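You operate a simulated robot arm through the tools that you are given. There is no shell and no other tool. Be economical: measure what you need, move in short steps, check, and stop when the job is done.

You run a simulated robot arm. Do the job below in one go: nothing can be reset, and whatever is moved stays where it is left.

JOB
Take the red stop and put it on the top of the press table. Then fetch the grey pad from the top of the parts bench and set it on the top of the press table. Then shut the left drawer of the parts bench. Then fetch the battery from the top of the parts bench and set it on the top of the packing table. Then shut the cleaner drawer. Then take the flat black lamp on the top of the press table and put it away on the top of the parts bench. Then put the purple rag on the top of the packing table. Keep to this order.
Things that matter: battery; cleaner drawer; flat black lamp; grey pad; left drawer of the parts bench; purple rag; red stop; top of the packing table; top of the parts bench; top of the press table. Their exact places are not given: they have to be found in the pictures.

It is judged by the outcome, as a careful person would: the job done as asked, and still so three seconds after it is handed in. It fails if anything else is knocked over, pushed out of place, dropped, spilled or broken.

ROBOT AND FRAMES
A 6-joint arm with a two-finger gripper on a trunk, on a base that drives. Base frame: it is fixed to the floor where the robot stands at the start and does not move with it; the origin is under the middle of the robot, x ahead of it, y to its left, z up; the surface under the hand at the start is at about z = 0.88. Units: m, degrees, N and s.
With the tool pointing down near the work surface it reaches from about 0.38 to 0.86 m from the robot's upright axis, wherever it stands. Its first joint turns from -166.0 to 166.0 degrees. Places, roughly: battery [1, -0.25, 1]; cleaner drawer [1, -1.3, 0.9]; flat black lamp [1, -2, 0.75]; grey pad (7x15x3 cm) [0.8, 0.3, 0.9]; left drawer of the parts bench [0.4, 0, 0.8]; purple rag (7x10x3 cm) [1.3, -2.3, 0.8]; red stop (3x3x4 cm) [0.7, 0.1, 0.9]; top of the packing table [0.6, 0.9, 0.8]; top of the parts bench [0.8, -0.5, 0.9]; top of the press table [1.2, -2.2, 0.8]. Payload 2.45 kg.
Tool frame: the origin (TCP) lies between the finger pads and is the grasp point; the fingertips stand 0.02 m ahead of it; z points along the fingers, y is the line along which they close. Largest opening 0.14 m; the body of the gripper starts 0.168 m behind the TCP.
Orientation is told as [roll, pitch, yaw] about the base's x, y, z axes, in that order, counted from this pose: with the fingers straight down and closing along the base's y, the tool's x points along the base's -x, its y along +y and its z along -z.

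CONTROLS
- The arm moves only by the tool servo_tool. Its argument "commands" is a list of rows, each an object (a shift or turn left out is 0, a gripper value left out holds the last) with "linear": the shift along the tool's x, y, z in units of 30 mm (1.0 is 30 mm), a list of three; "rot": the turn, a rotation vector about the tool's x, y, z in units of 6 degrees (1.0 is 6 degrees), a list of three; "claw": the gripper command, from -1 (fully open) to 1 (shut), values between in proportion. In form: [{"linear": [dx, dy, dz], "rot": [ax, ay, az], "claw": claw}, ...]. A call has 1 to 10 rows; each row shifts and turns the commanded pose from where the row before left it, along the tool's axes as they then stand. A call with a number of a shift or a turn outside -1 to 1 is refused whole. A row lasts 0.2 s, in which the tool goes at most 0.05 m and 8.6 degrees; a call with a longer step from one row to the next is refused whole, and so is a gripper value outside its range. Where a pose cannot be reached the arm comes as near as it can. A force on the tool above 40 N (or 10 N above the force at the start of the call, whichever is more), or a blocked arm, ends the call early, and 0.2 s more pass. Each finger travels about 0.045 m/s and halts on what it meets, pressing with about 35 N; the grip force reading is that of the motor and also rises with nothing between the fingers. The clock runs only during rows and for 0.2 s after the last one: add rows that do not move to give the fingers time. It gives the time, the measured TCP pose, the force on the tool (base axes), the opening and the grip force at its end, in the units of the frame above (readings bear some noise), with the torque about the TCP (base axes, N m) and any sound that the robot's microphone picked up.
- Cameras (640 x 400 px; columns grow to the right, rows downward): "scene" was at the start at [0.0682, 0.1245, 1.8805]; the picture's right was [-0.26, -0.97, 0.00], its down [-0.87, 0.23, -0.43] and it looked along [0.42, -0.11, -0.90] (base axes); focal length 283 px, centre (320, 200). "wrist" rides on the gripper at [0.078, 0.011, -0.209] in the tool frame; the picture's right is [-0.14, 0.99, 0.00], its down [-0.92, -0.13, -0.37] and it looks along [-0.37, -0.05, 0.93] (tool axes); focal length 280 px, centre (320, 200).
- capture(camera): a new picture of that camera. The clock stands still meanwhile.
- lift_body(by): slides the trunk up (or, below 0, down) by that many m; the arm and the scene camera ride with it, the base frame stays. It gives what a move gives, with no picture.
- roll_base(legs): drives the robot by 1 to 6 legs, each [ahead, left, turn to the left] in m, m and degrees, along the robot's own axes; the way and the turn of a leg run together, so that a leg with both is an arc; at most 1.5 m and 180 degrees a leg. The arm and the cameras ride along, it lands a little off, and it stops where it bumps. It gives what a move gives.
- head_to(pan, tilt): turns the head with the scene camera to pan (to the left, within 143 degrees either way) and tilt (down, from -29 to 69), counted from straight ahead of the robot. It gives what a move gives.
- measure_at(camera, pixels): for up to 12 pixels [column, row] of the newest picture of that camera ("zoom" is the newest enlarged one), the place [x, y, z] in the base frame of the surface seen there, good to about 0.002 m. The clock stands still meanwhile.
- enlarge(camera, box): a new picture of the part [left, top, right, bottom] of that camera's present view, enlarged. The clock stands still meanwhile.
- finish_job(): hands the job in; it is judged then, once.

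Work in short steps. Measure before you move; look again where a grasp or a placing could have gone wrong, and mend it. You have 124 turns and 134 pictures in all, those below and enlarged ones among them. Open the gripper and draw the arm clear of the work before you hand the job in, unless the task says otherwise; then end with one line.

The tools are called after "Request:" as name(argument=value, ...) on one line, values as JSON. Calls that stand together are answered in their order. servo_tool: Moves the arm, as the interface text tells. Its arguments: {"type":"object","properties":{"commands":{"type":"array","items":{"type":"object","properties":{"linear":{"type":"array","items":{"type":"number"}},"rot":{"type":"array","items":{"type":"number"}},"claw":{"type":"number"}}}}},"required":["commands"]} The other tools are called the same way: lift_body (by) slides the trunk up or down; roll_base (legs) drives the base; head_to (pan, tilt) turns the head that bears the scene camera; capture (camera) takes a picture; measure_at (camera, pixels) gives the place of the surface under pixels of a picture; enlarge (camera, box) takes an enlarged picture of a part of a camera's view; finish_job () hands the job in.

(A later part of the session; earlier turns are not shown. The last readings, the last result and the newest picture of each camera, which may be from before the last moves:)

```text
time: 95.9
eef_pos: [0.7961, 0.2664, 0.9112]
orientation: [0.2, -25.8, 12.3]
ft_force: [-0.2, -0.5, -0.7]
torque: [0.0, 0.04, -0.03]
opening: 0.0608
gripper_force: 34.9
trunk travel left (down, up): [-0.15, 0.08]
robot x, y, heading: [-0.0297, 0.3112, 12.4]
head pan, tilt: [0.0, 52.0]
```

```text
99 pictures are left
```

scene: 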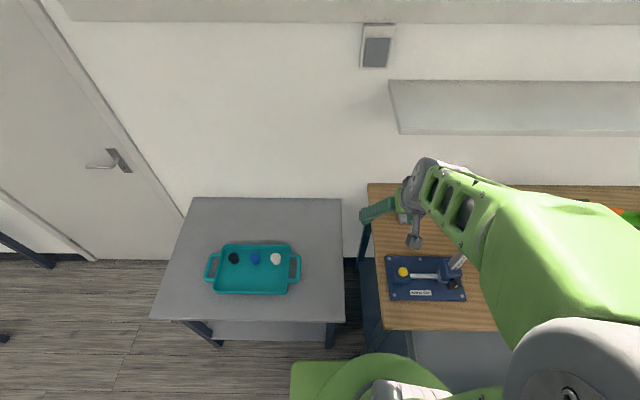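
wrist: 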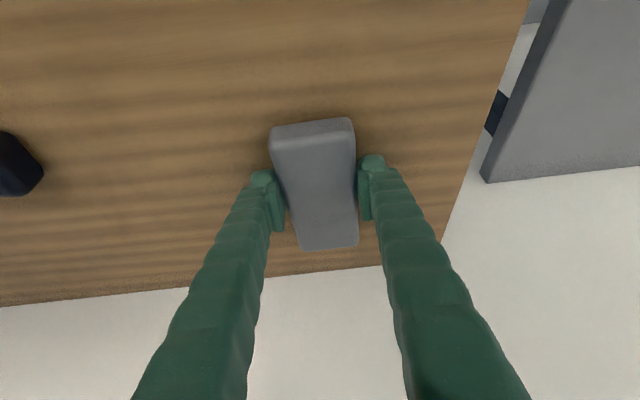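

Pad gripped (0.061). Lift, back out to the left from under the shelf, then rise.

Request:
servo_tool(commands=[{"linear": [-0.36, 0, -0.75]}, {"linear": [-0.36, 0, -0.75]}, {"linear": [-0.36, 0, -0.75]}, {"linear": [-0.36, 0, -0.75]}, {}])

Request:
servo_tool(commands=[{"linear": [0.83, 0.71, -0.68]}, {"linear": [0.83, 0.71, -0.68]}, {"linear": [0.83, 0.71, -0.68]}, {"linear": [0.83, 0.71, -0.68]}, {"linear": [0.83, 0.71, -0.68]}, {"linear": [0.83, 0.71, -0.68]}, {"linear": [0.83, 0.71, -0.68]}, {"linear": [0.83, 0.71, -0.68]}])

Request:
servo_tool(commands=[{"linear": [-0.46, 0, -0.95]}, {"linear": [-0.46, 0, -0.95]}, {"linear": [-0.46, 0, -0.95]}, {"linear": [-0.46, 0, -0.95]}, {"linear": [-0.46, 0, -0.95]}, {"linear": [-0.46, 0, -0.95]}])

Request:
capture(camera="wrist")

```text
time: 97.1
eef_pos: [0.7981, 0.2647, 1.0098]
orientation: [0.3, -25.7, 12.3]
ft_force: [-0.6, 0.2, -1.3]
torque: [-0.02, 0.03, -0.01]
opening: 0.0606
gripper_force: 34.8
trunk travel left (down, up): [-0.15, 0.08]
robot x, y, heading: [-0.0316, 0.315, 12.3]
head pan, tilt: [0.0, 52.0]
```

```text
time: 98.9
eef_pos: [0.5133, 0.3784, 1.0717]
orientation: [0.1, -25.8, 12.3]
ft_force: [-0.2, -0.9, -0.8]
torque: [0.0, -0.01, -0.02]
opening: 0.0608
gripper_force: 35.3
trunk travel left (down, up): [-0.15, 0.08]
robot x, y, heading: [-0.0325, 0.3133, 12.0]
head pan, tilt: [0.0, 52.0]
```

```text
time: 100.3
eef_pos: [0.516, 0.3786, 1.254]
orientation: [0.2, -25.7, 12.3]
ft_force: [0.0, 0.6, -1.1]
torque: [-0.01, -0.01, 0.03]
opening: 0.0611
gripper_force: 35.7
out of reach, approached as far as the arm can: row 2
trunk travel left (down, up): [-0.15, 0.08]
robot x, y, heading: [-0.0332, 0.3135, 12.4]
head pan, tilt: [0.0, 52.0]
```

```text
98 pictures are left
```

wrist: 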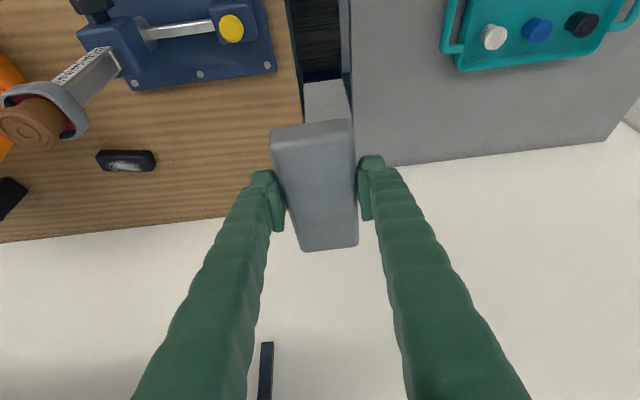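

Pad held level. Drive back and right to the press table.

Request:
roll_base(legs=[[-0.35, 0, 0], [0, 0, -0.9], [0, -1.5, 0], [0, -1.42, 0]])

Request:
capture(camera="wrist")

```text
time: 128.5
eef_pos: [0.7453, -2.6375, 1.2525]
orientation: [0.2, -25.8, 10.4]
ft_force: [-0.6, -0.6, 0.2]
torque: [-0.01, 0.01, 0.0]
opening: 0.0609
gripper_force: 35.0
trunk travel left (down, up): [-0.15, 0.08]
robot x, y, heading: [0.1938, -2.6845, 10.5]
head pan, tilt: [0.0, 52.0]
```

```text
97 pictures are left
```

wrist: 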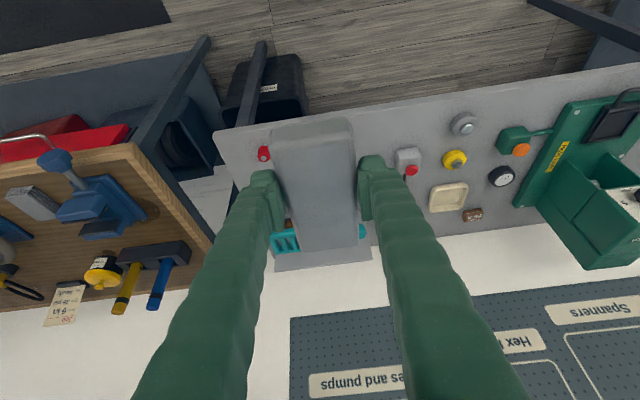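

Drive 0.3 m ahead, then fine-place with the arm.

Request:
roll_base(legs=[[0.3, 0, 0]])

```text
time: 130.5
eef_pos: [1.0355, -2.5892, 1.252]
orientation: [0.2, -25.8, 10.0]
ft_force: [-0.2, 0.4, -1.6]
torque: [-0.01, 0.05, -0.02]
opening: 0.061
gripper_force: 34.9
trunk travel left (down, up): [-0.15, 0.08]
robot x, y, heading: [0.4836, -2.6361, 10.2]
head pan, tilt: [0.0, 52.0]
```

Request:
servo_tool(commands=[{"linear": [0.377, 0.108, 1]}, {"linear": [0.377, 0.108, 1]}, {"linear": [0.377, 0.108, 1]}, {"linear": [0.377, 0.108, 1]}, {"linear": [0.377, 0.108, 1]}, {"linear": [0.377, 0.108, 1]}, {"linear": [0.377, 0.108, 1]}, {"linear": [0.377, 0.108, 1]}, {"linear": [0.377, 0.108, 1]}, {"linear": [0.377, 0.108, 1]}])

Request:
capture(camera="wrist")

```text
time: 132.7
eef_pos: [1.0556, -2.5822, 0.9857]
orientation: [1.4, -25.5, 9.8]
ft_force: [-0.6, 0.9, -0.1]
torque: [-0.07, -0.05, -0.04]
opening: 0.0609
gripper_force: 35.0
out of reach, approached as far as the arm can: row 5, 6, 8, 9, 10
trunk travel left (down, up): [-0.15, 0.08]
robot x, y, heading: [0.4862, -2.6361, 9.8]
head pan, tilt: [0.0, 52.0]
```

```text
96 pictures are left
```

wrist: 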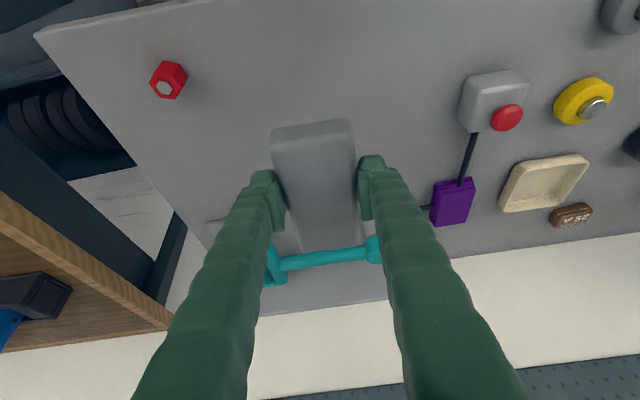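

The tilted reach is too near the body; I lower the trunk by 0.08 and see.

Request:
lift_body(by=-0.08)

Request:
servo_tool(commands=[{}])

```text
time: 133.9
eef_pos: [1.0581, -2.5833, 0.9055]
orientation: [1.4, -25.4, 9.8]
ft_force: [0.3, -0.2, -1.0]
torque: [0.02, 0.0, 0.01]
opening: 0.0609
gripper_force: 35.4
trunk travel left (down, up): [-0.07, 0.16]
robot x, y, heading: [0.4878, -2.6342, 10.1]
head pan, tilt: [0.0, 52.0]
```

```text
time: 134.3
eef_pos: [1.0575, -2.5825, 0.9037]
orientation: [1.4, -25.4, 9.8]
ft_force: [0.0, -0.3, -0.2]
torque: [0.0, -0.01, 0.02]
opening: 0.0608
gripper_force: 35.5
trunk travel left (down, up): [-0.07, 0.16]
robot x, y, heading: [0.4858, -2.6334, 9.8]
head pan, tilt: [0.0, 52.0]
```

Request:
lift_body(by=-0.07)

Request:
capture(camera="wrist")

```text
time: 135.4
eef_pos: [1.0576, -2.5833, 0.8344]
orientation: [1.3, -25.5, 9.8]
ft_force: [0.2, 0.2, -1.6]
torque: [0.0, 0.03, -0.01]
opening: 0.0606
gripper_force: 34.9
trunk travel left (down, up): [0.0, 0.23]
robot x, y, heading: [0.4841, -2.6344, 9.9]
head pan, tilt: [0.0, 52.0]
```

```text
95 pictures are left
```

wrist: 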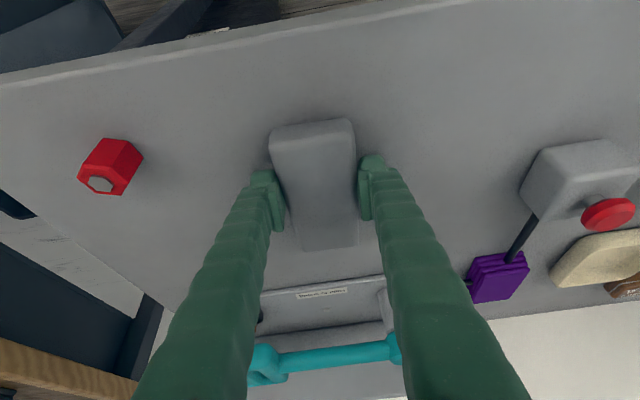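

The pad is ~3 mm over the table. Release and raise the trunk.

Request:
servo_tool(commands=[{"claw": -0.3}, {"claw": -0.3}, {"claw": -0.3}, {"claw": -0.3}])

Request:
lift_body(by=0.15)

Request:
capture(camera="wrist")

```text
time: 136.4
eef_pos: [1.0579, -2.5835, 0.8338]
orientation: [1.4, -25.4, 9.7]
ft_force: [-0.3, 0.5, 0.8]
torque: [0.03, -0.04, -0.02]
opening: 0.091
gripper_force: 0.0
trunk travel left (down, up): [0.0, 0.23]
robot x, y, heading: [0.4842, -2.6347, 10.2]
head pan, tilt: [0.0, 52.0]
```

```text
time: 138.1
eef_pos: [1.0574, -2.5836, 0.9842]
orientation: [1.3, -25.5, 9.7]
ft_force: [0.4, 0.0, -1.3]
torque: [-0.02, -0.04, -0.01]
opening: 0.0911
gripper_force: 0.1
trunk travel left (down, up): [-0.15, 0.08]
robot x, y, heading: [0.4844, -2.6287, 10.0]
head pan, tilt: [0.0, 52.0]
```

```text
94 pictures are left
```

wrist: 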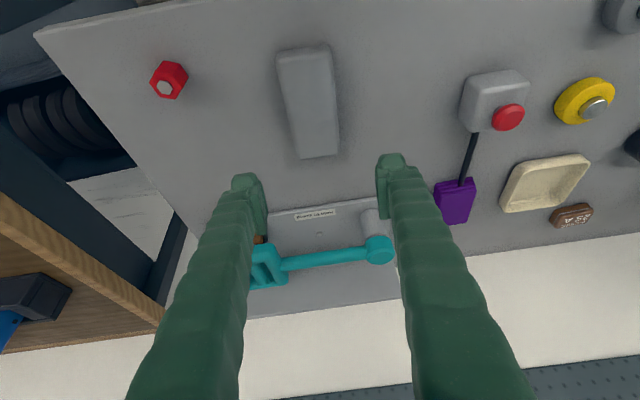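

Pad placed. Raise and straighten the tool, close the fingers, and drive back to the left drawer.

Request:
servo_tool(commands=[{"linear": [-0.434, 0, -0.9]}, {"linear": [-0.434, 0, -0.9]}, {"linear": [-0.434, 0, -0.9]}, {"linear": [-0.434, 0, -0.9]}, {"linear": [-0.434, 0, -0.9], "rot": [0, 0.85, 0]}, {"linear": [0, 0, -0.9], "rot": [0, 0.85, 0]}, {"linear": [0, 0, -0.9], "rot": [0, 0.85, 0]}, {"linear": [0, 0, -0.9], "rot": [0, 0.85, 0]}, {"linear": [0, 0, -0.9], "rot": [0, 0.85, 0], "claw": 1}, {"claw": 1}])

Request:
roll_base(legs=[[-0.42, 0, 1.5], [0, 1.3, 0], [0, 1.2, 0]])

Request:
head_to(pan=0, tilt=55)

Request:
capture(camera="scene")

```text
time: 140.3
eef_pos: [1.0353, -2.5863, 1.2252]
orientation: [2.7, -2.7, 11.1]
ft_force: [-0.1, 0.1, -0.6]
torque: [-0.03, 0.02, -0.01]
opening: 0.0382
gripper_force: 0.0
out of reach, approached as far as the arm can: row 5
trunk travel left (down, up): [-0.15, 0.08]
robot x, y, heading: [0.4882, -2.6303, 9.8]
head pan, tilt: [0.0, 52.0]
```

```text
time: 164.5
eef_pos: [0.1569, -0.2014, 1.2239]
orientation: [2.7, -2.7, 11.6]
ft_force: [-0.2, 0.4, 1.3]
torque: [-0.01, -0.03, 0.0]
opening: 0.0
gripper_force: 28.8
trunk travel left (down, up): [-0.15, 0.08]
robot x, y, heading: [-0.3877, -0.2529, 10.5]
head pan, tilt: [0.0, 52.0]
```

```text
time: 165.2
eef_pos: [0.1564, -0.2007, 1.2237]
orientation: [2.8, -2.8, 11.5]
ft_force: [-0.6, -0.5, 0.0]
torque: [-0.02, -0.01, 0.0]
opening: 0.0
gripper_force: 29.4
trunk travel left (down, up): [-0.15, 0.08]
robot x, y, heading: [-0.3938, -0.2533, 10.7]
head pan, tilt: [0.0, 55.0]
```

```text
93 pictures are left
```

scene: 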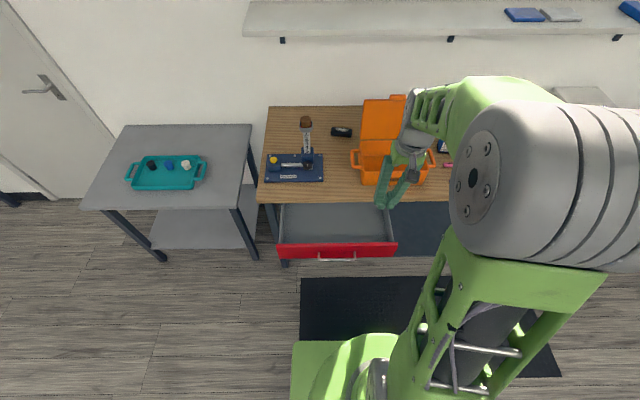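

Request:
measure_at(camera="scene", pixels=[[279, 245], [394, 243], [337, 244], [337, 257], [320, 256], [354, 255], [300, 250], [375, 251], [300, 257], [260, 203]])

Request:
enlarge(camera="scene", box=[250, 180, 430, 290])

```text
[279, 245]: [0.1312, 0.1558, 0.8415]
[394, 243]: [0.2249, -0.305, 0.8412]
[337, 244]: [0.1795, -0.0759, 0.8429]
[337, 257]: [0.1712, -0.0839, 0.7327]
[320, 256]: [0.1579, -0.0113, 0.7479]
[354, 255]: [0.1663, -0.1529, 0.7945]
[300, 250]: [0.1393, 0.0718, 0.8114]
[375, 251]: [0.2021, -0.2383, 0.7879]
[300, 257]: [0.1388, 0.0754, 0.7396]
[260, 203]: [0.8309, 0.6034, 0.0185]
```

```text
3.56 times, centred on (340, 235) of scene
```

zoom: 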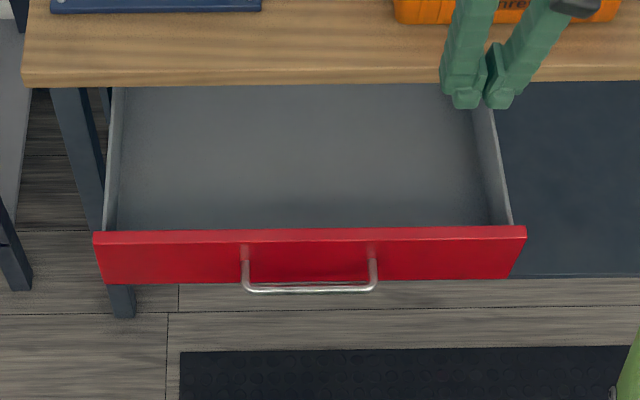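

Handle bar at z≈0.793, about f=0.115 (centre (0.135,-0.085)). I bring the closed fingers in front of it and lower.

Request:
servo_tool(commands=[{"linear": [0.67, 0.98, 0], "rot": [0.45, 0.45, 0]}, {"linear": [0.67, 0.98, 0]}, {"linear": [0.67, 0.98, 0]}, {"linear": [0.67, 0.98, 0]}, {"linear": [0, 0, 1]}, {"linear": [0, 0, 1]}, {"linear": [0, 0, 1]}, {"linear": [0, 0, 1]}, {"linear": [0, 0, 1]}, {"linear": [0, 0, 1]}])

Request:
capture(camera="wrist")

```text
time: 167.3
eef_pos: [0.0555, -0.1004, 1.0454]
orientation: [0.2, 0.0, 11.7]
ft_force: [-0.6, 0.0, 0.2]
torque: [-0.04, 0.03, 0.02]
opening: 0.0003
gripper_force: 29.6
trunk travel left (down, up): [-0.15, 0.08]
robot x, y, heading: [-0.3927, -0.2518, 10.7]
head pan, tilt: [0.0, 55.0]
```

```text
91 pictures are left
```

wrist: 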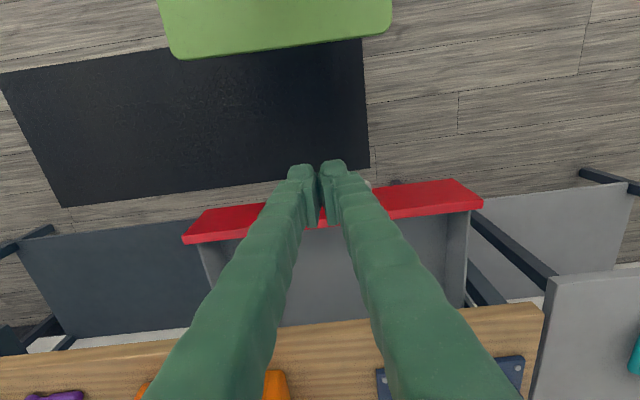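

Request:
servo_tool(commands=[{"linear": [0, 0, 1]}, {"linear": [0, 0, 1]}, {"linear": [0, 0, 1]}, {"linear": [0, 0, 1]}, {"linear": [0, 0, 1]}, {"linear": [0, 0, 1]}, {"linear": [0, 0, 1]}, {"linear": [0, 0, 1]}, {"linear": [0, 0, 0.7]}, {}])

Request:
capture(camera="wrist")

```text
time: 169.6
eef_pos: [0.055, -0.1017, 0.7825]
orientation: [0.1, -0.1, 11.7]
ft_force: [-0.2, 0.2, 0.2]
torque: [0.01, -0.02, 0.02]
opening: 0.0
gripper_force: 29.3
trunk travel left (down, up): [-0.15, 0.08]
robot x, y, heading: [-0.3938, -0.2508, 10.5]
head pan, tilt: [0.0, 55.0]
```

```text
90 pictures are left
```

wrist: 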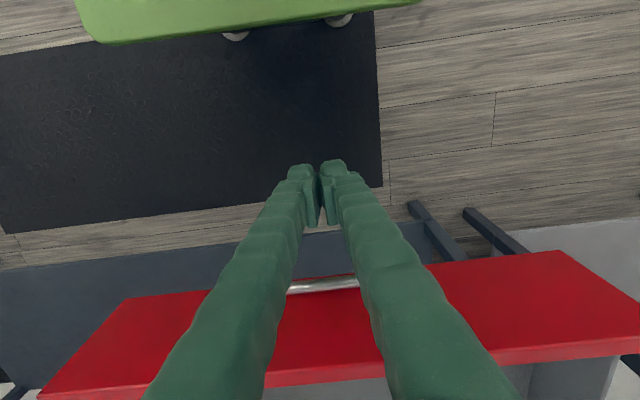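

Fingers are in front of the handle. Push forward steadily.

Request:
servo_tool(commands=[{"linear": [-0.6, 0, 0]}, {"linear": [-0.6, 0, 0]}, {"linear": [-0.6, 0, 0]}, {"linear": [-0.6, 0, 0]}, {"linear": [-0.6, 0, 0]}, {"linear": [-0.6, 0, 0]}, {"linear": [-0.6, 0, 0]}, {"linear": [-0.6, 0, 0]}, {"linear": [-0.6, 0, 0]}, {"linear": [-0.6, 0, 0]}])

Request:
servo_tool(commands=[{"linear": [-0.5, 0, 0]}, {"linear": [-0.5, 0, 0]}, {"linear": [-0.5, 0, 0]}, {"linear": [-0.5, 0, 0]}, {"linear": [-0.5, 0, 0]}, {"linear": [-0.5, 0, 0]}, {"linear": [-0.5, 0, 0]}, {"linear": [-0.3, 0, 0]}, {"linear": [-0.3, 0, 0]}, {"linear": [-0.3, 0, 0]}])

Request:
capture(camera="wrist")

Request:
capture(camera="scene")

```text
time: 171.8
eef_pos: [0.2328, -0.0644, 0.784]
orientation: [0.1, -0.2, 11.7]
ft_force: [1.2, 0.6, -0.3]
torque: [0.01, 0.03, 0.02]
opening: 0.0
gripper_force: 29.0
trunk travel left (down, up): [-0.15, 0.08]
robot x, y, heading: [-0.3908, -0.2536, 10.8]
head pan, tilt: [0.0, 55.0]
```

```text
time: 173.7
eef_pos: [0.336, -0.0422, 0.7805]
orientation: [0.0, 1.3, 11.8]
ft_force: [-8.7, -1.6, 3.2]
torque: [-0.06, -0.09, 0.01]
opening: 0.006
gripper_force: 29.6
trunk travel left (down, up): [-0.15, 0.08]
robot x, y, heading: [-0.3916, -0.2544, 10.6]
head pan, tilt: [0.0, 55.0]
stopped in row 9: the force on the tool passed its limit at 46 N (the readings are from after the stop); the commanded pose is now the measured one
```

```text
89 pictures are left
```

wrist: 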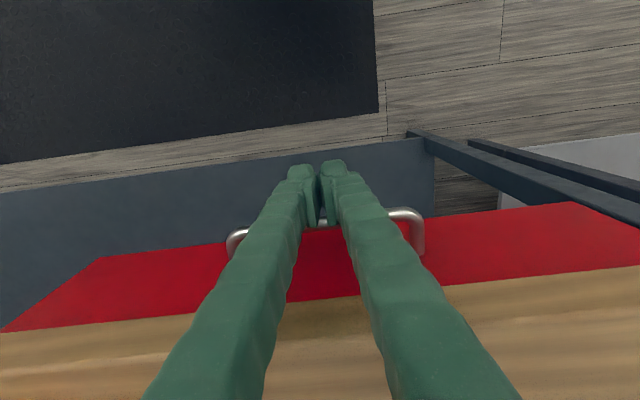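

```text
88 pictures are left
```

scene: 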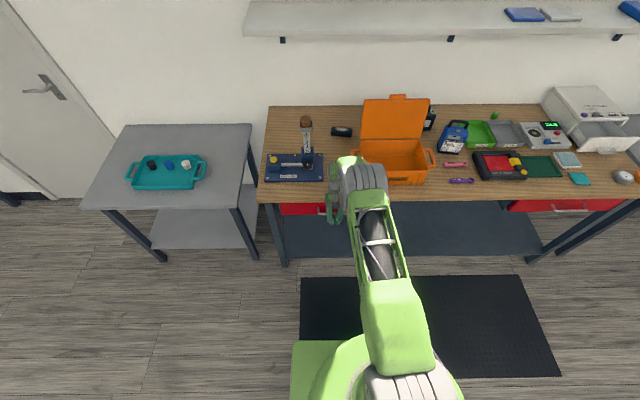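

Stopped at 46 N; the drawer looks shut. I verify by measuring its face against the right drawer's.

Request:
measure_at(camera="scene", pixels=[[295, 206], [310, 208], [540, 204], [525, 205], [300, 198], [540, 198], [575, 206]])

Request:
measure_at(camera="wrist", pixels=[[120, 290], [480, 250], [480, 275], [120, 318]])

```text
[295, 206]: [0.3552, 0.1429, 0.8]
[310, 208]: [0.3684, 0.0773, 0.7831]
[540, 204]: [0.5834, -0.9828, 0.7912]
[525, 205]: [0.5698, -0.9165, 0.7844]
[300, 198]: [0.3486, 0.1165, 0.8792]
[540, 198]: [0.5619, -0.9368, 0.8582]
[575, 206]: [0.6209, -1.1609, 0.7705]
```

```text
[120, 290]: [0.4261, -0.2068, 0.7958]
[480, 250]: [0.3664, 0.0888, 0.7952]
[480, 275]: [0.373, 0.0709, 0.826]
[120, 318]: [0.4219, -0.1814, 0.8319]
```

Both drawer fronts lie at the same plane – shut. Retract, rise, and study the battery area.

Request:
servo_tool(commands=[{"linear": [0.7, 0, 0]}, {"linear": [0.7, 0, 0]}, {"linear": [0.7, 0, 0]}, {"linear": [0.7, 0, 0]}, {"linear": [0.7, 0, 0]}, {"linear": [0, 0, -1]}, {"linear": [0, 0, -1]}, {"linear": [0, 0, -1]}, {"linear": [0, 0, -1]}, {"linear": [0, 0, -1]}])

Request:
servo_tool(commands=[{"linear": [0, 0.5, -1], "claw": -0.5}, {"linear": [0, 0.5, -1]}, {"linear": [0, 0.5, -1]}, {"linear": [0, 0.5, -1]}, {"linear": [0, 0.5, -1]}, {"linear": [0, 0.5, -1]}, {"linear": [0, 0.5, -1]}, {"linear": [0, 0.5, -1]}, {"linear": [0, 0.5, -1]}, {"linear": [0, 0.5, -1]}])

Request:
head_to(pan=-15, tilt=42)

Request:
enlarge(camera="scene", box=[160, 60, 480, 260])

```text
time: 175.9
eef_pos: [0.2355, -0.0632, 0.9346]
orientation: [0.0, 0.9, 11.7]
ft_force: [1.1, -0.4, -0.4]
torque: [0.01, -0.01, -0.02]
opening: 0.0002
gripper_force: 29.6
trunk travel left (down, up): [-0.15, 0.08]
robot x, y, heading: [-0.3906, -0.251, 10.8]
head pan, tilt: [0.0, 55.0]
```

```text
time: 178.1
eef_pos: [0.2105, 0.0847, 1.2324]
orientation: [0.2, 1.0, 11.8]
ft_force: [0.3, 0.3, -0.3]
torque: [-0.03, -0.04, 0.0]
opening: 0.1051
gripper_force: 0.2
trunk travel left (down, up): [-0.15, 0.08]
robot x, y, heading: [-0.3947, -0.2536, 10.6]
head pan, tilt: [0.0, 55.0]
```

```text
time: 178.8
eef_pos: [0.2109, 0.0846, 1.2311]
orientation: [0.1, 1.0, 11.7]
ft_force: [0.1, 0.0, -1.1]
torque: [-0.03, 0.0, -0.02]
opening: 0.1053
gripper_force: 0.0
trunk travel left (down, up): [-0.15, 0.08]
robot x, y, heading: [-0.3901, -0.2558, 10.7]
head pan, tilt: [-15.0, 42.0]
```

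```text
2.00 times, centred on (320, 160) of scene
```

zoom: 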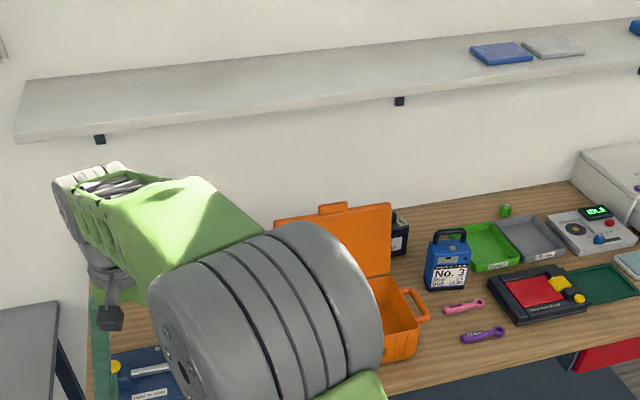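

Request:
measure_at(camera="zoom", pixels=[[400, 232], [447, 265], [385, 215], [280, 222], [390, 290], [350, 205]])

Request:
roll_base(legs=[[0, -0.65, 0.7]])

Request:
head_to(pan=15, tilt=42)

Request:
capture(camera="scene")

```text
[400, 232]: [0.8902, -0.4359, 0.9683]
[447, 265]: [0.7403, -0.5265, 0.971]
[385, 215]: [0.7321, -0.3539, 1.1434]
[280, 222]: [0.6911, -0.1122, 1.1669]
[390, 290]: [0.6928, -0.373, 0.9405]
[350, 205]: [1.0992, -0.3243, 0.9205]
```

```text
time: 185.1
eef_pos: [0.3308, -0.5508, 1.2325]
orientation: [0.1, 1.0, 12.7]
ft_force: [-0.7, 0.3, -0.6]
torque: [-0.01, 0.0, -0.03]
opening: 0.1051
gripper_force: 0.0
trunk travel left (down, up): [-0.15, 0.08]
robot x, y, heading: [-0.2678, -0.8983, 11.4]
head pan, tilt: [-15.0, 42.0]
```

```text
time: 186.0
eef_pos: [0.3317, -0.5503, 1.2323]
orientation: [0.2, 1.0, 12.6]
ft_force: [0.2, 0.2, -0.1]
torque: [0.02, 0.02, -0.01]
opening: 0.1047
gripper_force: 0.1
trunk travel left (down, up): [-0.15, 0.08]
robot x, y, heading: [-0.2654, -0.8992, 11.4]
head pan, tilt: [15.0, 42.0]
```

```text
86 pictures are left
```

scene: 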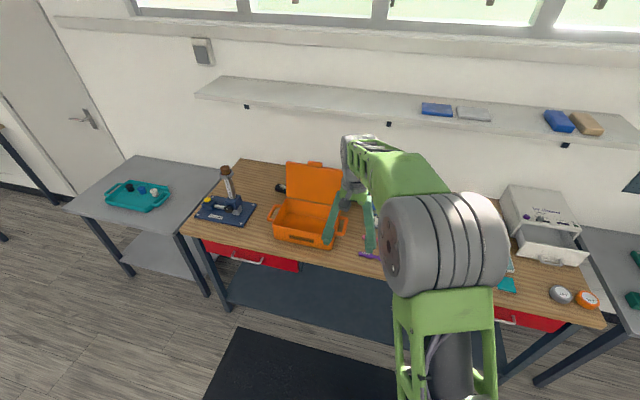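

Swing the hand right, out of the line of sight, and raise nothing.

Request:
servo_tool(commands=[{"linear": [0, -1, 0]}, {"linear": [0, -1, 0]}, {"linear": [0, -1, 0]}, {"linear": [0, -1, 0]}, {"linear": [0, -1, 0]}, {"linear": [0, -1, 0]}, {"linear": [0, -1, 0]}, {"linear": [0, -1, 0]}, {"linear": [0, -1, 0]}, {"linear": [0, -1, 0]}])

Request:
servo_tool(commands=[{"linear": [0, -1, 0]}, {"linear": [0, -1, 0]}, {"linear": [0, -1, 0]}, {"linear": [0, -1, 0]}, {"linear": [0, -1, 0]}, {"linear": [0, -1, 0]}, {"linear": [0, -1, 0]}])

Request:
enlarge(camera="scene", box=[230, 120, 430, 280])

```text
time: 188.2
eef_pos: [0.3977, -0.8431, 1.2314]
orientation: [0.1, 1.0, 12.7]
ft_force: [-0.4, 0.0, -0.2]
torque: [0.05, -0.02, 0.02]
opening: 0.1052
gripper_force: 0.0
trunk travel left (down, up): [-0.15, 0.08]
robot x, y, heading: [-0.2665, -0.8972, 11.4]
head pan, tilt: [15.0, 42.0]
```

```text
time: 189.8
eef_pos: [0.444, -1.0479, 1.2308]
orientation: [0.1, 1.0, 12.8]
ft_force: [0.9, 0.2, -0.7]
torque: [0.03, 0.01, 0.0]
opening: 0.1051
gripper_force: 0.0
trunk travel left (down, up): [-0.15, 0.08]
robot x, y, heading: [-0.2658, -0.9014, 11.6]
head pan, tilt: [15.0, 42.0]
```

```text
2.50 times, centred on (330, 200) of scene
```

zoom: 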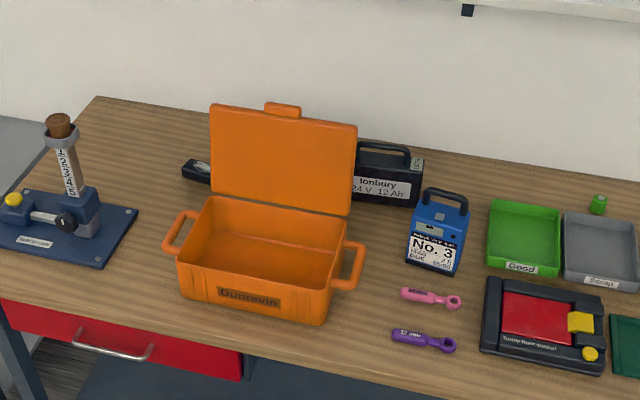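

The black "Tonbury 24V 12Ah" box behind the lid is the battery. Measure it and neighbours.

Request:
measure_at(camera="zoom", pixels=[[415, 205], [420, 182], [416, 160], [385, 150], [405, 150], [365, 143], [360, 185], [422, 160], [355, 130], [435, 195], [418, 235], [462, 205]])

Request:
enlarge(camera="scene", box=[310, 150, 390, 214])

```text
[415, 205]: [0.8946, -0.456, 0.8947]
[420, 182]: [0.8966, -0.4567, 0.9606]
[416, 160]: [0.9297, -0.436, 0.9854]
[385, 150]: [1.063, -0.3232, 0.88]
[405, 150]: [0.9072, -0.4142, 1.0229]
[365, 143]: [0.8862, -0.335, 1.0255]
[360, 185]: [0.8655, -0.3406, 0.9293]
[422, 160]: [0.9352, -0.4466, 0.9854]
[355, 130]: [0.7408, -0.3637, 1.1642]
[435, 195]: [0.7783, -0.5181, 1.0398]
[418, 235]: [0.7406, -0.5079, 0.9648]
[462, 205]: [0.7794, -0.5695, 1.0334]
```

```text
6.25 times, centred on (350, 182) of scene
```

zoom: 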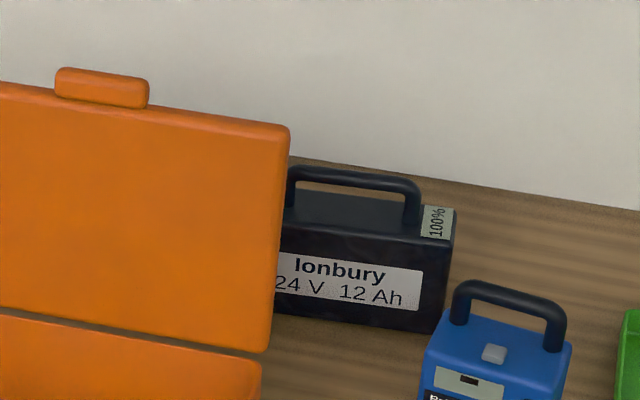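

Battery: front face f≈0.788, body top z≈0.985, handle to 1.025, ~5 cm deep. Plan: grip the body front-to-back (tool turned 90°), lift a little under the shelf, slide right behind the charger, then out. First rotate the tool in the open.

Request:
servo_tool(commands=[{"rot": [0, 0, -1]}, {"rot": [0, 0, -1]}, {"rot": [0, 0, -1]}, {"rot": [0, 0, -1]}, {"rot": [0, 0, -1]}, {"rot": [0, 0, -1]}, {"rot": [0, 0, -1]}, {"rot": [0, 0, -1]}, {"rot": [0, 0, -1]}, {"rot": [0, 0, -1]}])

Request:
servo_tool(commands=[{"rot": [0, 0, -1]}, {"rot": [0, 0, -1]}, {"rot": [0, 0, -1]}, {"rot": [0, 0, -1]}, {"rot": [0, 0, -1]}, {"rot": [0, 0, -0.4]}, {}])

Request:
capture(camera="wrist")

```text
time: 192.0
eef_pos: [0.4446, -1.0471, 1.2319]
orientation: [0.9, 0.4, 72.9]
ft_force: [-0.3, 0.7, 0.0]
torque: [-0.03, -0.02, 0.01]
opening: 0.1051
gripper_force: 0.0
trunk travel left (down, up): [-0.15, 0.08]
robot x, y, heading: [-0.2679, -0.898, 11.5]
head pan, tilt: [15.0, 42.0]
```

```text
time: 193.6
eef_pos: [0.4431, -1.0489, 1.2311]
orientation: [1.0, -0.1, 105.2]
ft_force: [-0.1, -0.2, 0.6]
torque: [0.02, 0.01, 0.03]
opening: 0.1051
gripper_force: 0.0
trunk travel left (down, up): [-0.15, 0.08]
robot x, y, heading: [-0.2671, -0.9023, 11.7]
head pan, tilt: [15.0, 42.0]
```

```text
83 pictures are left
```

wrist: 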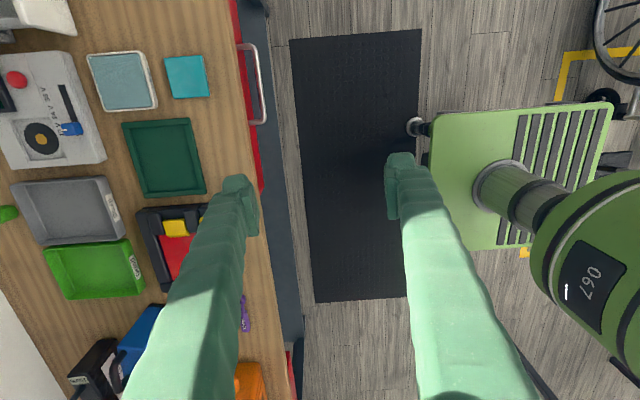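

The wrist view now shows the bench from above; measure heights of objects along the intended path and the battery.

Request:
measure_at(camera="wrist", pixels=[[95, 350], [110, 370], [135, 345], [130, 240], [75, 245], [60, 298], [8, 213], [110, 185], [150, 215], [165, 260], [45, 140], [120, 325]])

Request:
roll_base(legs=[[0.35, 0.03, 0]])

Request:
capture(camera="wrist")

```text
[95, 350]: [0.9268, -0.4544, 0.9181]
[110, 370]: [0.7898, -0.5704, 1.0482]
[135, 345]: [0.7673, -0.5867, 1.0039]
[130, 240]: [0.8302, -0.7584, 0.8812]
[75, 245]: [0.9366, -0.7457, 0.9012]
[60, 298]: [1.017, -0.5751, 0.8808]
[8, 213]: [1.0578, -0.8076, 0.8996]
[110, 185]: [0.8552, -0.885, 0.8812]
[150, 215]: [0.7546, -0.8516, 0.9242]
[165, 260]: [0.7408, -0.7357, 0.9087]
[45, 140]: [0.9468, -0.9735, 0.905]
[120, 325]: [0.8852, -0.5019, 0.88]
```

```text
time: 195.9
eef_pos: [0.7766, -0.956, 1.2315]
orientation: [1.1, -0.1, 104.8]
ft_force: [-0.1, -0.6, -0.2]
torque: [0.02, 0.05, -0.01]
opening: 0.1051
gripper_force: 0.0
trunk travel left (down, up): [-0.15, 0.08]
robot x, y, heading: [0.0642, -0.8013, 11.3]
head pan, tilt: [15.0, 42.0]
```

```text
82 pictures are left
```

wrist: 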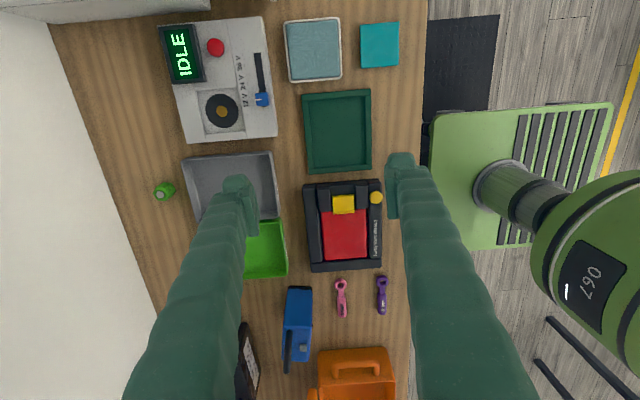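

Path objects are low (≤0.925). Lower the trunk 0.15 and the hand to z≈0.97 here.

Request:
lift_body(by=-0.15)

Request:
servo_tool(commands=[{"linear": [0, 0, 1]}, {"linear": [0, 0, 1]}, {"linear": [0, 0, 1]}, {"linear": [0, 0, 0.7]}, {}])

Request:
capture(camera="wrist")

Request:
capture(camera="scene")

```text
time: 197.6
eef_pos: [0.775, -0.9552, 1.0813]
orientation: [1.0, -0.1, 104.9]
ft_force: [0.4, 0.1, -0.1]
torque: [-0.03, -0.01, 0.03]
opening: 0.1049
gripper_force: 0.2
trunk travel left (down, up): [0.0, 0.23]
robot x, y, heading: [0.0672, -0.8024, 11.2]
head pan, tilt: [15.0, 42.0]
```

```text
time: 198.8
eef_pos: [0.7729, -0.9564, 0.9696]
orientation: [1.0, 0.0, 104.8]
ft_force: [0.2, -0.2, 0.1]
torque: [-0.04, -0.01, 0.01]
opening: 0.1051
gripper_force: 0.0
trunk travel left (down, up): [0.0, 0.23]
robot x, y, heading: [0.0672, -0.8001, 11.1]
head pan, tilt: [15.0, 42.0]
```

```text
81 pictures are left
```

wrist: 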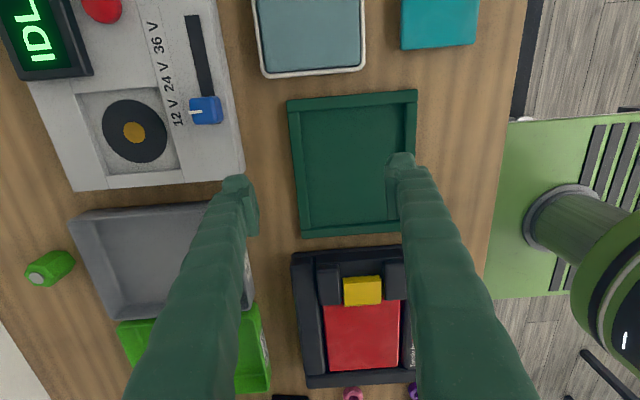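

```text
80 pictures are left
```

scene: 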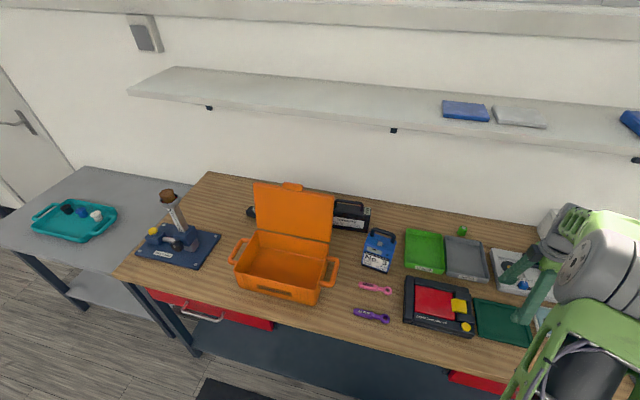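

Request:
enlarge(camera="scene", box=[310, 180, 430, 276])

Request:
measure_at(camera="scene", pixels=[[580, 215], [590, 240], [550, 245], [622, 215]])

```text
4.17 times, centred on (370, 228) of scene
```

zoom: 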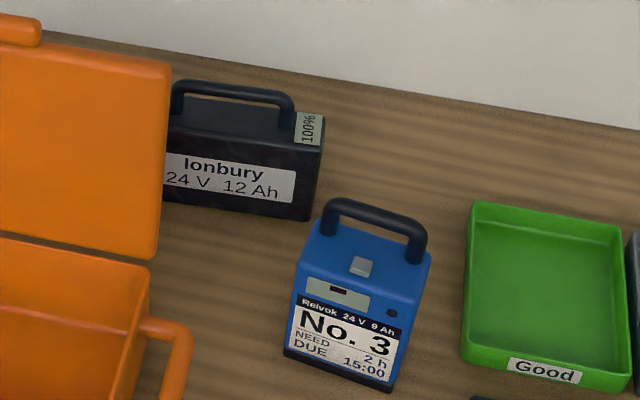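

```text
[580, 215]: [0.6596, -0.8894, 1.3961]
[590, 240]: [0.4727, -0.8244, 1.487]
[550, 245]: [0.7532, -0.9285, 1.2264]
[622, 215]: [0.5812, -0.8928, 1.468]
```

The Relyok "No. 3" is elsewhere (0.76,-0.54); the Tonbury one fits the given place. Measure its corners.

Request:
measure_at(camera="zoom", pixels=[[322, 118], [318, 142], [298, 115], [296, 140], [310, 180], [305, 210], [260, 95], [285, 100], [180, 92], [200, 115], [200, 135], [172, 150]])

```text
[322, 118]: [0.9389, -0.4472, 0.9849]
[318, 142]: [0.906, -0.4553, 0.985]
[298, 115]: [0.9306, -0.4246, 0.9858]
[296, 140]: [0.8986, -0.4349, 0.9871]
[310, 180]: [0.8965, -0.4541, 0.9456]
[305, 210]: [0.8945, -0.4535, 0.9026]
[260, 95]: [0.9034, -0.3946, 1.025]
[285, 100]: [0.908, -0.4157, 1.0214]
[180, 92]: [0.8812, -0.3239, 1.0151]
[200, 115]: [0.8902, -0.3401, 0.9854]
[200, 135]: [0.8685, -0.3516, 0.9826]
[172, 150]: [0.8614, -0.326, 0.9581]
```

Target grasp: (0.897,-0.37), z≈0.925. Move left over the red device at z≈0.96, then forward behind the charger's line.

Request:
servo_tool(commands=[{"linear": [-1, -0.06, 0.05]}, {"linear": [-1, -0.06, 0.05]}, {"linear": [-1, -0.06, 0.05]}, {"linear": [-1, -0.06, 0.05]}, {"linear": [-1, -0.06, 0.05]}, {"linear": [-1, -0.06, 0.05]}, {"linear": [-1, -0.06, 0]}, {"linear": [-1, -0.04, 0]}])

Request:
servo_tool(commands=[{"linear": [-0.15, -1, 0]}, {"linear": [-0.15, -1, 0]}, {"linear": [-0.15, -1, 0]}, {"linear": [-0.15, -1, 0]}, {}])

Request:
capture(camera="scene")

Request:
capture(camera="wrist")

```text
time: 200.6
eef_pos: [0.7253, -0.7193, 0.9624]
orientation: [1.1, -0.2, 104.8]
ft_force: [0.2, 0.4, 0.7]
torque: [-0.01, 0.0, -0.01]
opening: 0.105
gripper_force: 0.1
trunk travel left (down, up): [0.0, 0.23]
robot x, y, heading: [0.0709, -0.8026, 11.0]
head pan, tilt: [15.0, 42.0]
```

```text
time: 201.8
eef_pos: [0.8379, -0.6718, 0.9604]
orientation: [0.9, -0.1, 104.7]
ft_force: [-0.6, -0.2, 0.9]
torque: [-0.08, -0.01, 0.01]
opening: 0.1049
gripper_force: 0.0
trunk travel left (down, up): [0.0, 0.23]
robot x, y, heading: [0.0677, -0.8043, 11.2]
head pan, tilt: [15.0, 42.0]
```

```text
78 pictures are left
```

scene: 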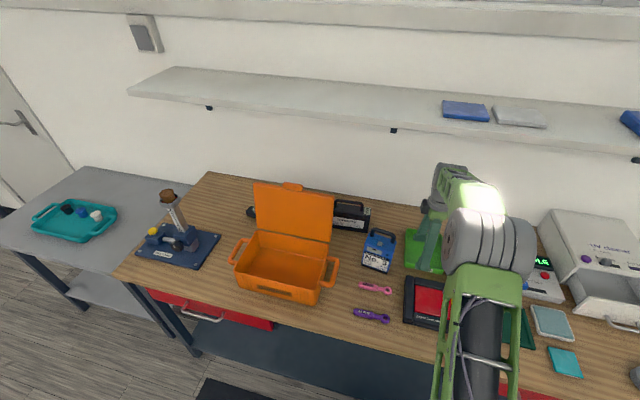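

```text
77 pictures are left
```

wrist: 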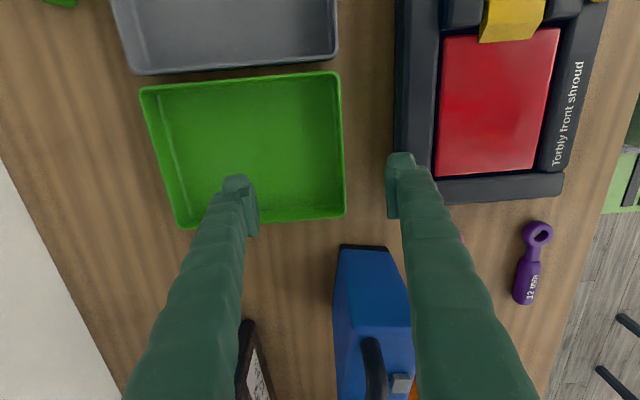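

Request:
measure_at(camera="scene", pixels=[[448, 168], [465, 180], [440, 178], [490, 195], [470, 220], [460, 172]])

Request:
enlarge(camera="scene", box=[400, 140, 540, 260])

```text
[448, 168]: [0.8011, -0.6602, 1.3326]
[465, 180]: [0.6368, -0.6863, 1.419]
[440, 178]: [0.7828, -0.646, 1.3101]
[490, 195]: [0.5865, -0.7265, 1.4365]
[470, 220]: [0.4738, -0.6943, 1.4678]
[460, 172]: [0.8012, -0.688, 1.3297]
```

```text
3.33 times, centred on (470, 200) of scene
```

zoom: 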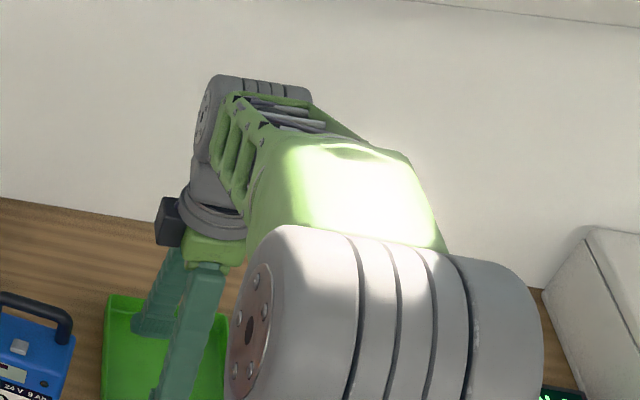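

Wrist top is at 1.333 with TCP 0.96, so there are ~4 cm under the shelf. Go forward to f≈0.805 and part-way left, checking.

Request:
servo_tool(commands=[{"linear": [-0.15, -0.98, 0.1]}, {"linear": [-0.15, -0.98, 0.1]}, {"linear": [-0.15, -0.98, 0.1]}, {"linear": [-0.15, -0.98, 0.1]}, {"linear": [-0.9, -0.06, 0]}, {"linear": [-0.9, -0.06, 0]}, {"linear": [-0.9, -0.06, 0]}, {}])

Request:
capture(camera="wrist")

Request:
capture(camera="scene")

```text
time: 203.6
eef_pos: [0.8965, -0.554, 0.9419]
orientation: [0.9, -0.2, 104.6]
ft_force: [-0.4, -0.3, -0.4]
torque: [0.0, 0.01, 0.0]
opening: 0.1048
gripper_force: 0.1
out of reach, approached as far as the arm can: row 3, 4
trunk travel left (down, up): [0.0, 0.23]
robot x, y, heading: [0.0667, -0.8033, 11.0]
head pan, tilt: [15.0, 42.0]
```

```text
75 pictures are left
```

wrist: 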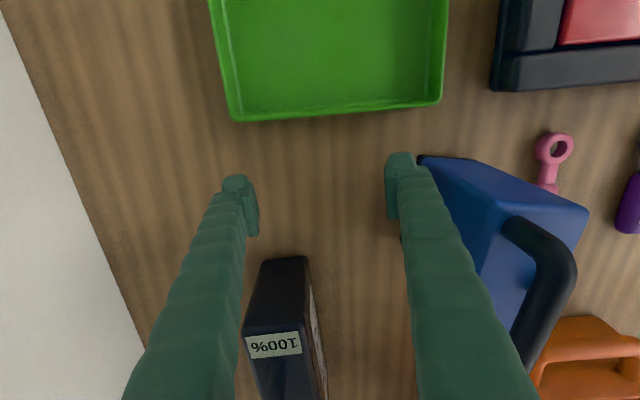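

```text
74 pictures are left
```

scene: 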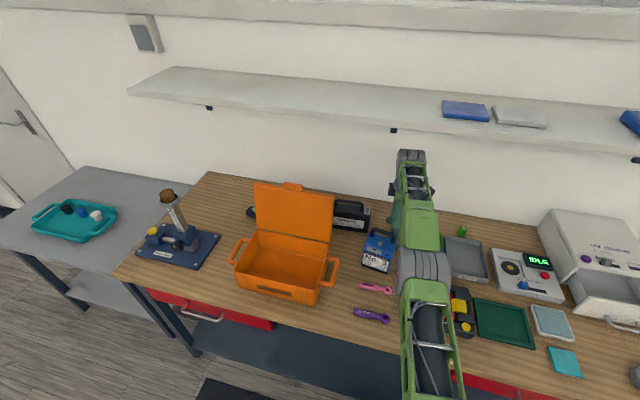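

At arm's reach limit; I use the base instead: 0.037 m ahead, then left, which brings the fingers around the battery.

Request:
roll_base(legs=[[0.037, 0, 0]])

Request:
capture(camera="wrist")

```text
time: 204.5
eef_pos: [0.9343, -0.547, 0.9414]
orientation: [1.0, -0.1, 104.7]
ft_force: [0.4, -0.6, 0.1]
torque: [-0.01, 0.04, 0.0]
opening: 0.105
gripper_force: 0.0
trunk travel left (down, up): [0.0, 0.23]
robot x, y, heading: [0.104, -0.7929, 11.2]
head pan, tilt: [15.0, 42.0]
```

```text
73 pictures are left
```

wrist: 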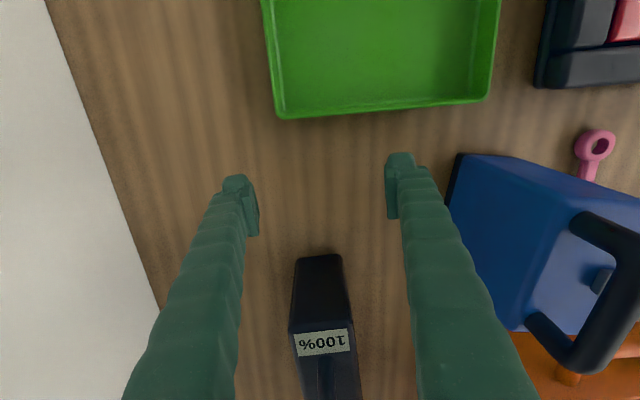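

Battery is centred between the fingers (px ~322). Roll left 0.18 m.

Request:
roll_base(legs=[[0, 0.18, 0]])

Request:
capture(camera="wrist")

Request:
capture(camera="scene")

```text
time: 206.7
eef_pos: [0.8991, -0.3717, 0.9405]
orientation: [1.0, -0.1, 104.7]
ft_force: [-0.6, 0.5, -0.1]
torque: [0.0, 0.03, -0.04]
opening: 0.1048
gripper_force: 0.0
trunk travel left (down, up): [0.0, 0.23]
robot x, y, heading: [0.0699, -0.6186, 11.0]
head pan, tilt: [15.0, 42.0]
```

```text
72 pictures are left
```

wrist: 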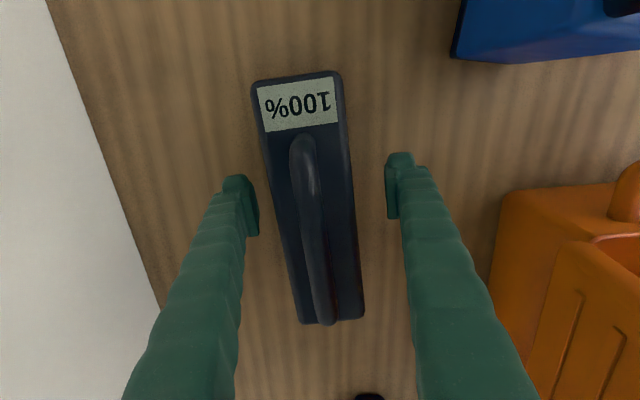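

```text
71 pictures are left
```

scene: 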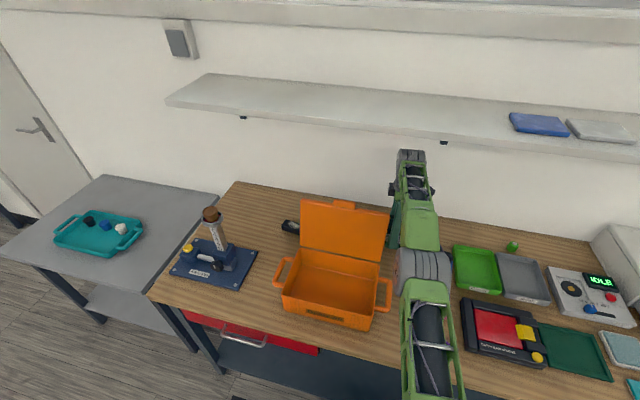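

The battery lies between the fingers, aligned. Close the gripper.

Request:
servo_tool(commands=[{"claw": 1}, {"claw": 1}, {"claw": 1}, {"claw": 1}, {"claw": 1}, {"claw": 1}])

Request:
lift_body(by=0.03)

Request:
capture(camera="wrist")

```text
time: 208.1
eef_pos: [0.899, -0.3718, 0.9426]
orientation: [0.9, -0.1, 104.7]
ft_force: [6.0, 1.6, 6.0]
torque: [0.04, 0.05, -0.02]
opening: 0.0554
gripper_force: 35.0
trunk travel left (down, up): [0.0, 0.23]
robot x, y, heading: [0.0685, -0.6155, 11.1]
head pan, tilt: [15.0, 42.0]
```

```text
time: 208.9
eef_pos: [0.8987, -0.3712, 0.9688]
orientation: [1.2, -0.1, 104.7]
ft_force: [0.7, -0.4, -12.9]
torque: [-0.05, 0.01, -0.02]
opening: 0.0552
gripper_force: 34.9
trunk travel left (down, up): [-0.03, 0.2]
robot x, y, heading: [0.0712, -0.6166, 11.4]
head pan, tilt: [15.0, 42.0]
```

```text
70 pictures are left
```

wrist: 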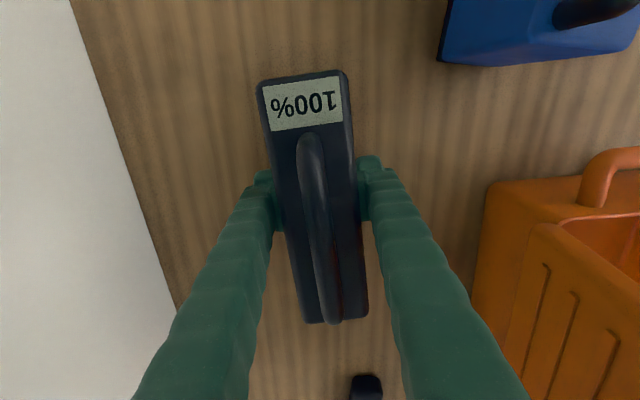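

Battery lifted 2.6 cm (≈1.3 kg). Check clearance: wrist top vs. shelf and tray rims.

Request:
capture(camera="scene")

Request:
measure_at(camera="scene", pixels=[[410, 152], [402, 152], [424, 156], [408, 172], [412, 205], [455, 247], [492, 249], [502, 253], [543, 262], [444, 142], [420, 136], [395, 130]])

Request:
enlarge(camera="scene", box=[370, 120, 470, 220])

```text
69 pictures are left
```

scene: 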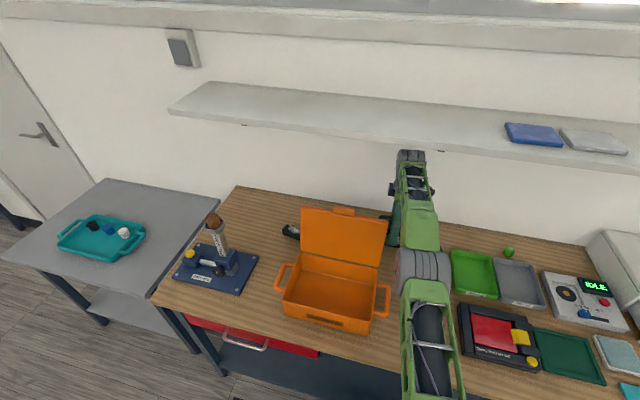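

```text
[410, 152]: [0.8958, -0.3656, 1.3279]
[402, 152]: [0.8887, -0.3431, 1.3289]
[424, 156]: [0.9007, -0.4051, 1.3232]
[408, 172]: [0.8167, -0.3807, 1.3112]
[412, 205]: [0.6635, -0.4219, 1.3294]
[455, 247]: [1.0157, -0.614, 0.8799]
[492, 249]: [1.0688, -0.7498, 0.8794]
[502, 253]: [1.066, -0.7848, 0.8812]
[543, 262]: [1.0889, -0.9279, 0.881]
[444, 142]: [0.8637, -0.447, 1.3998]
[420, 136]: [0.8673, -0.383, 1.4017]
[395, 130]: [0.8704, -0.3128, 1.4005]
```

```text
4.00 times, centred on (420, 170) of scene
```

zoom: 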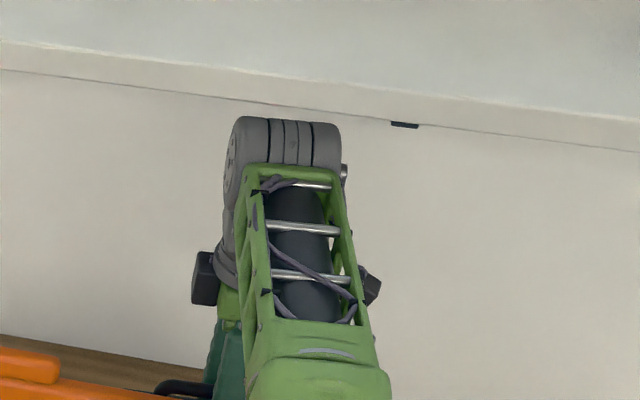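

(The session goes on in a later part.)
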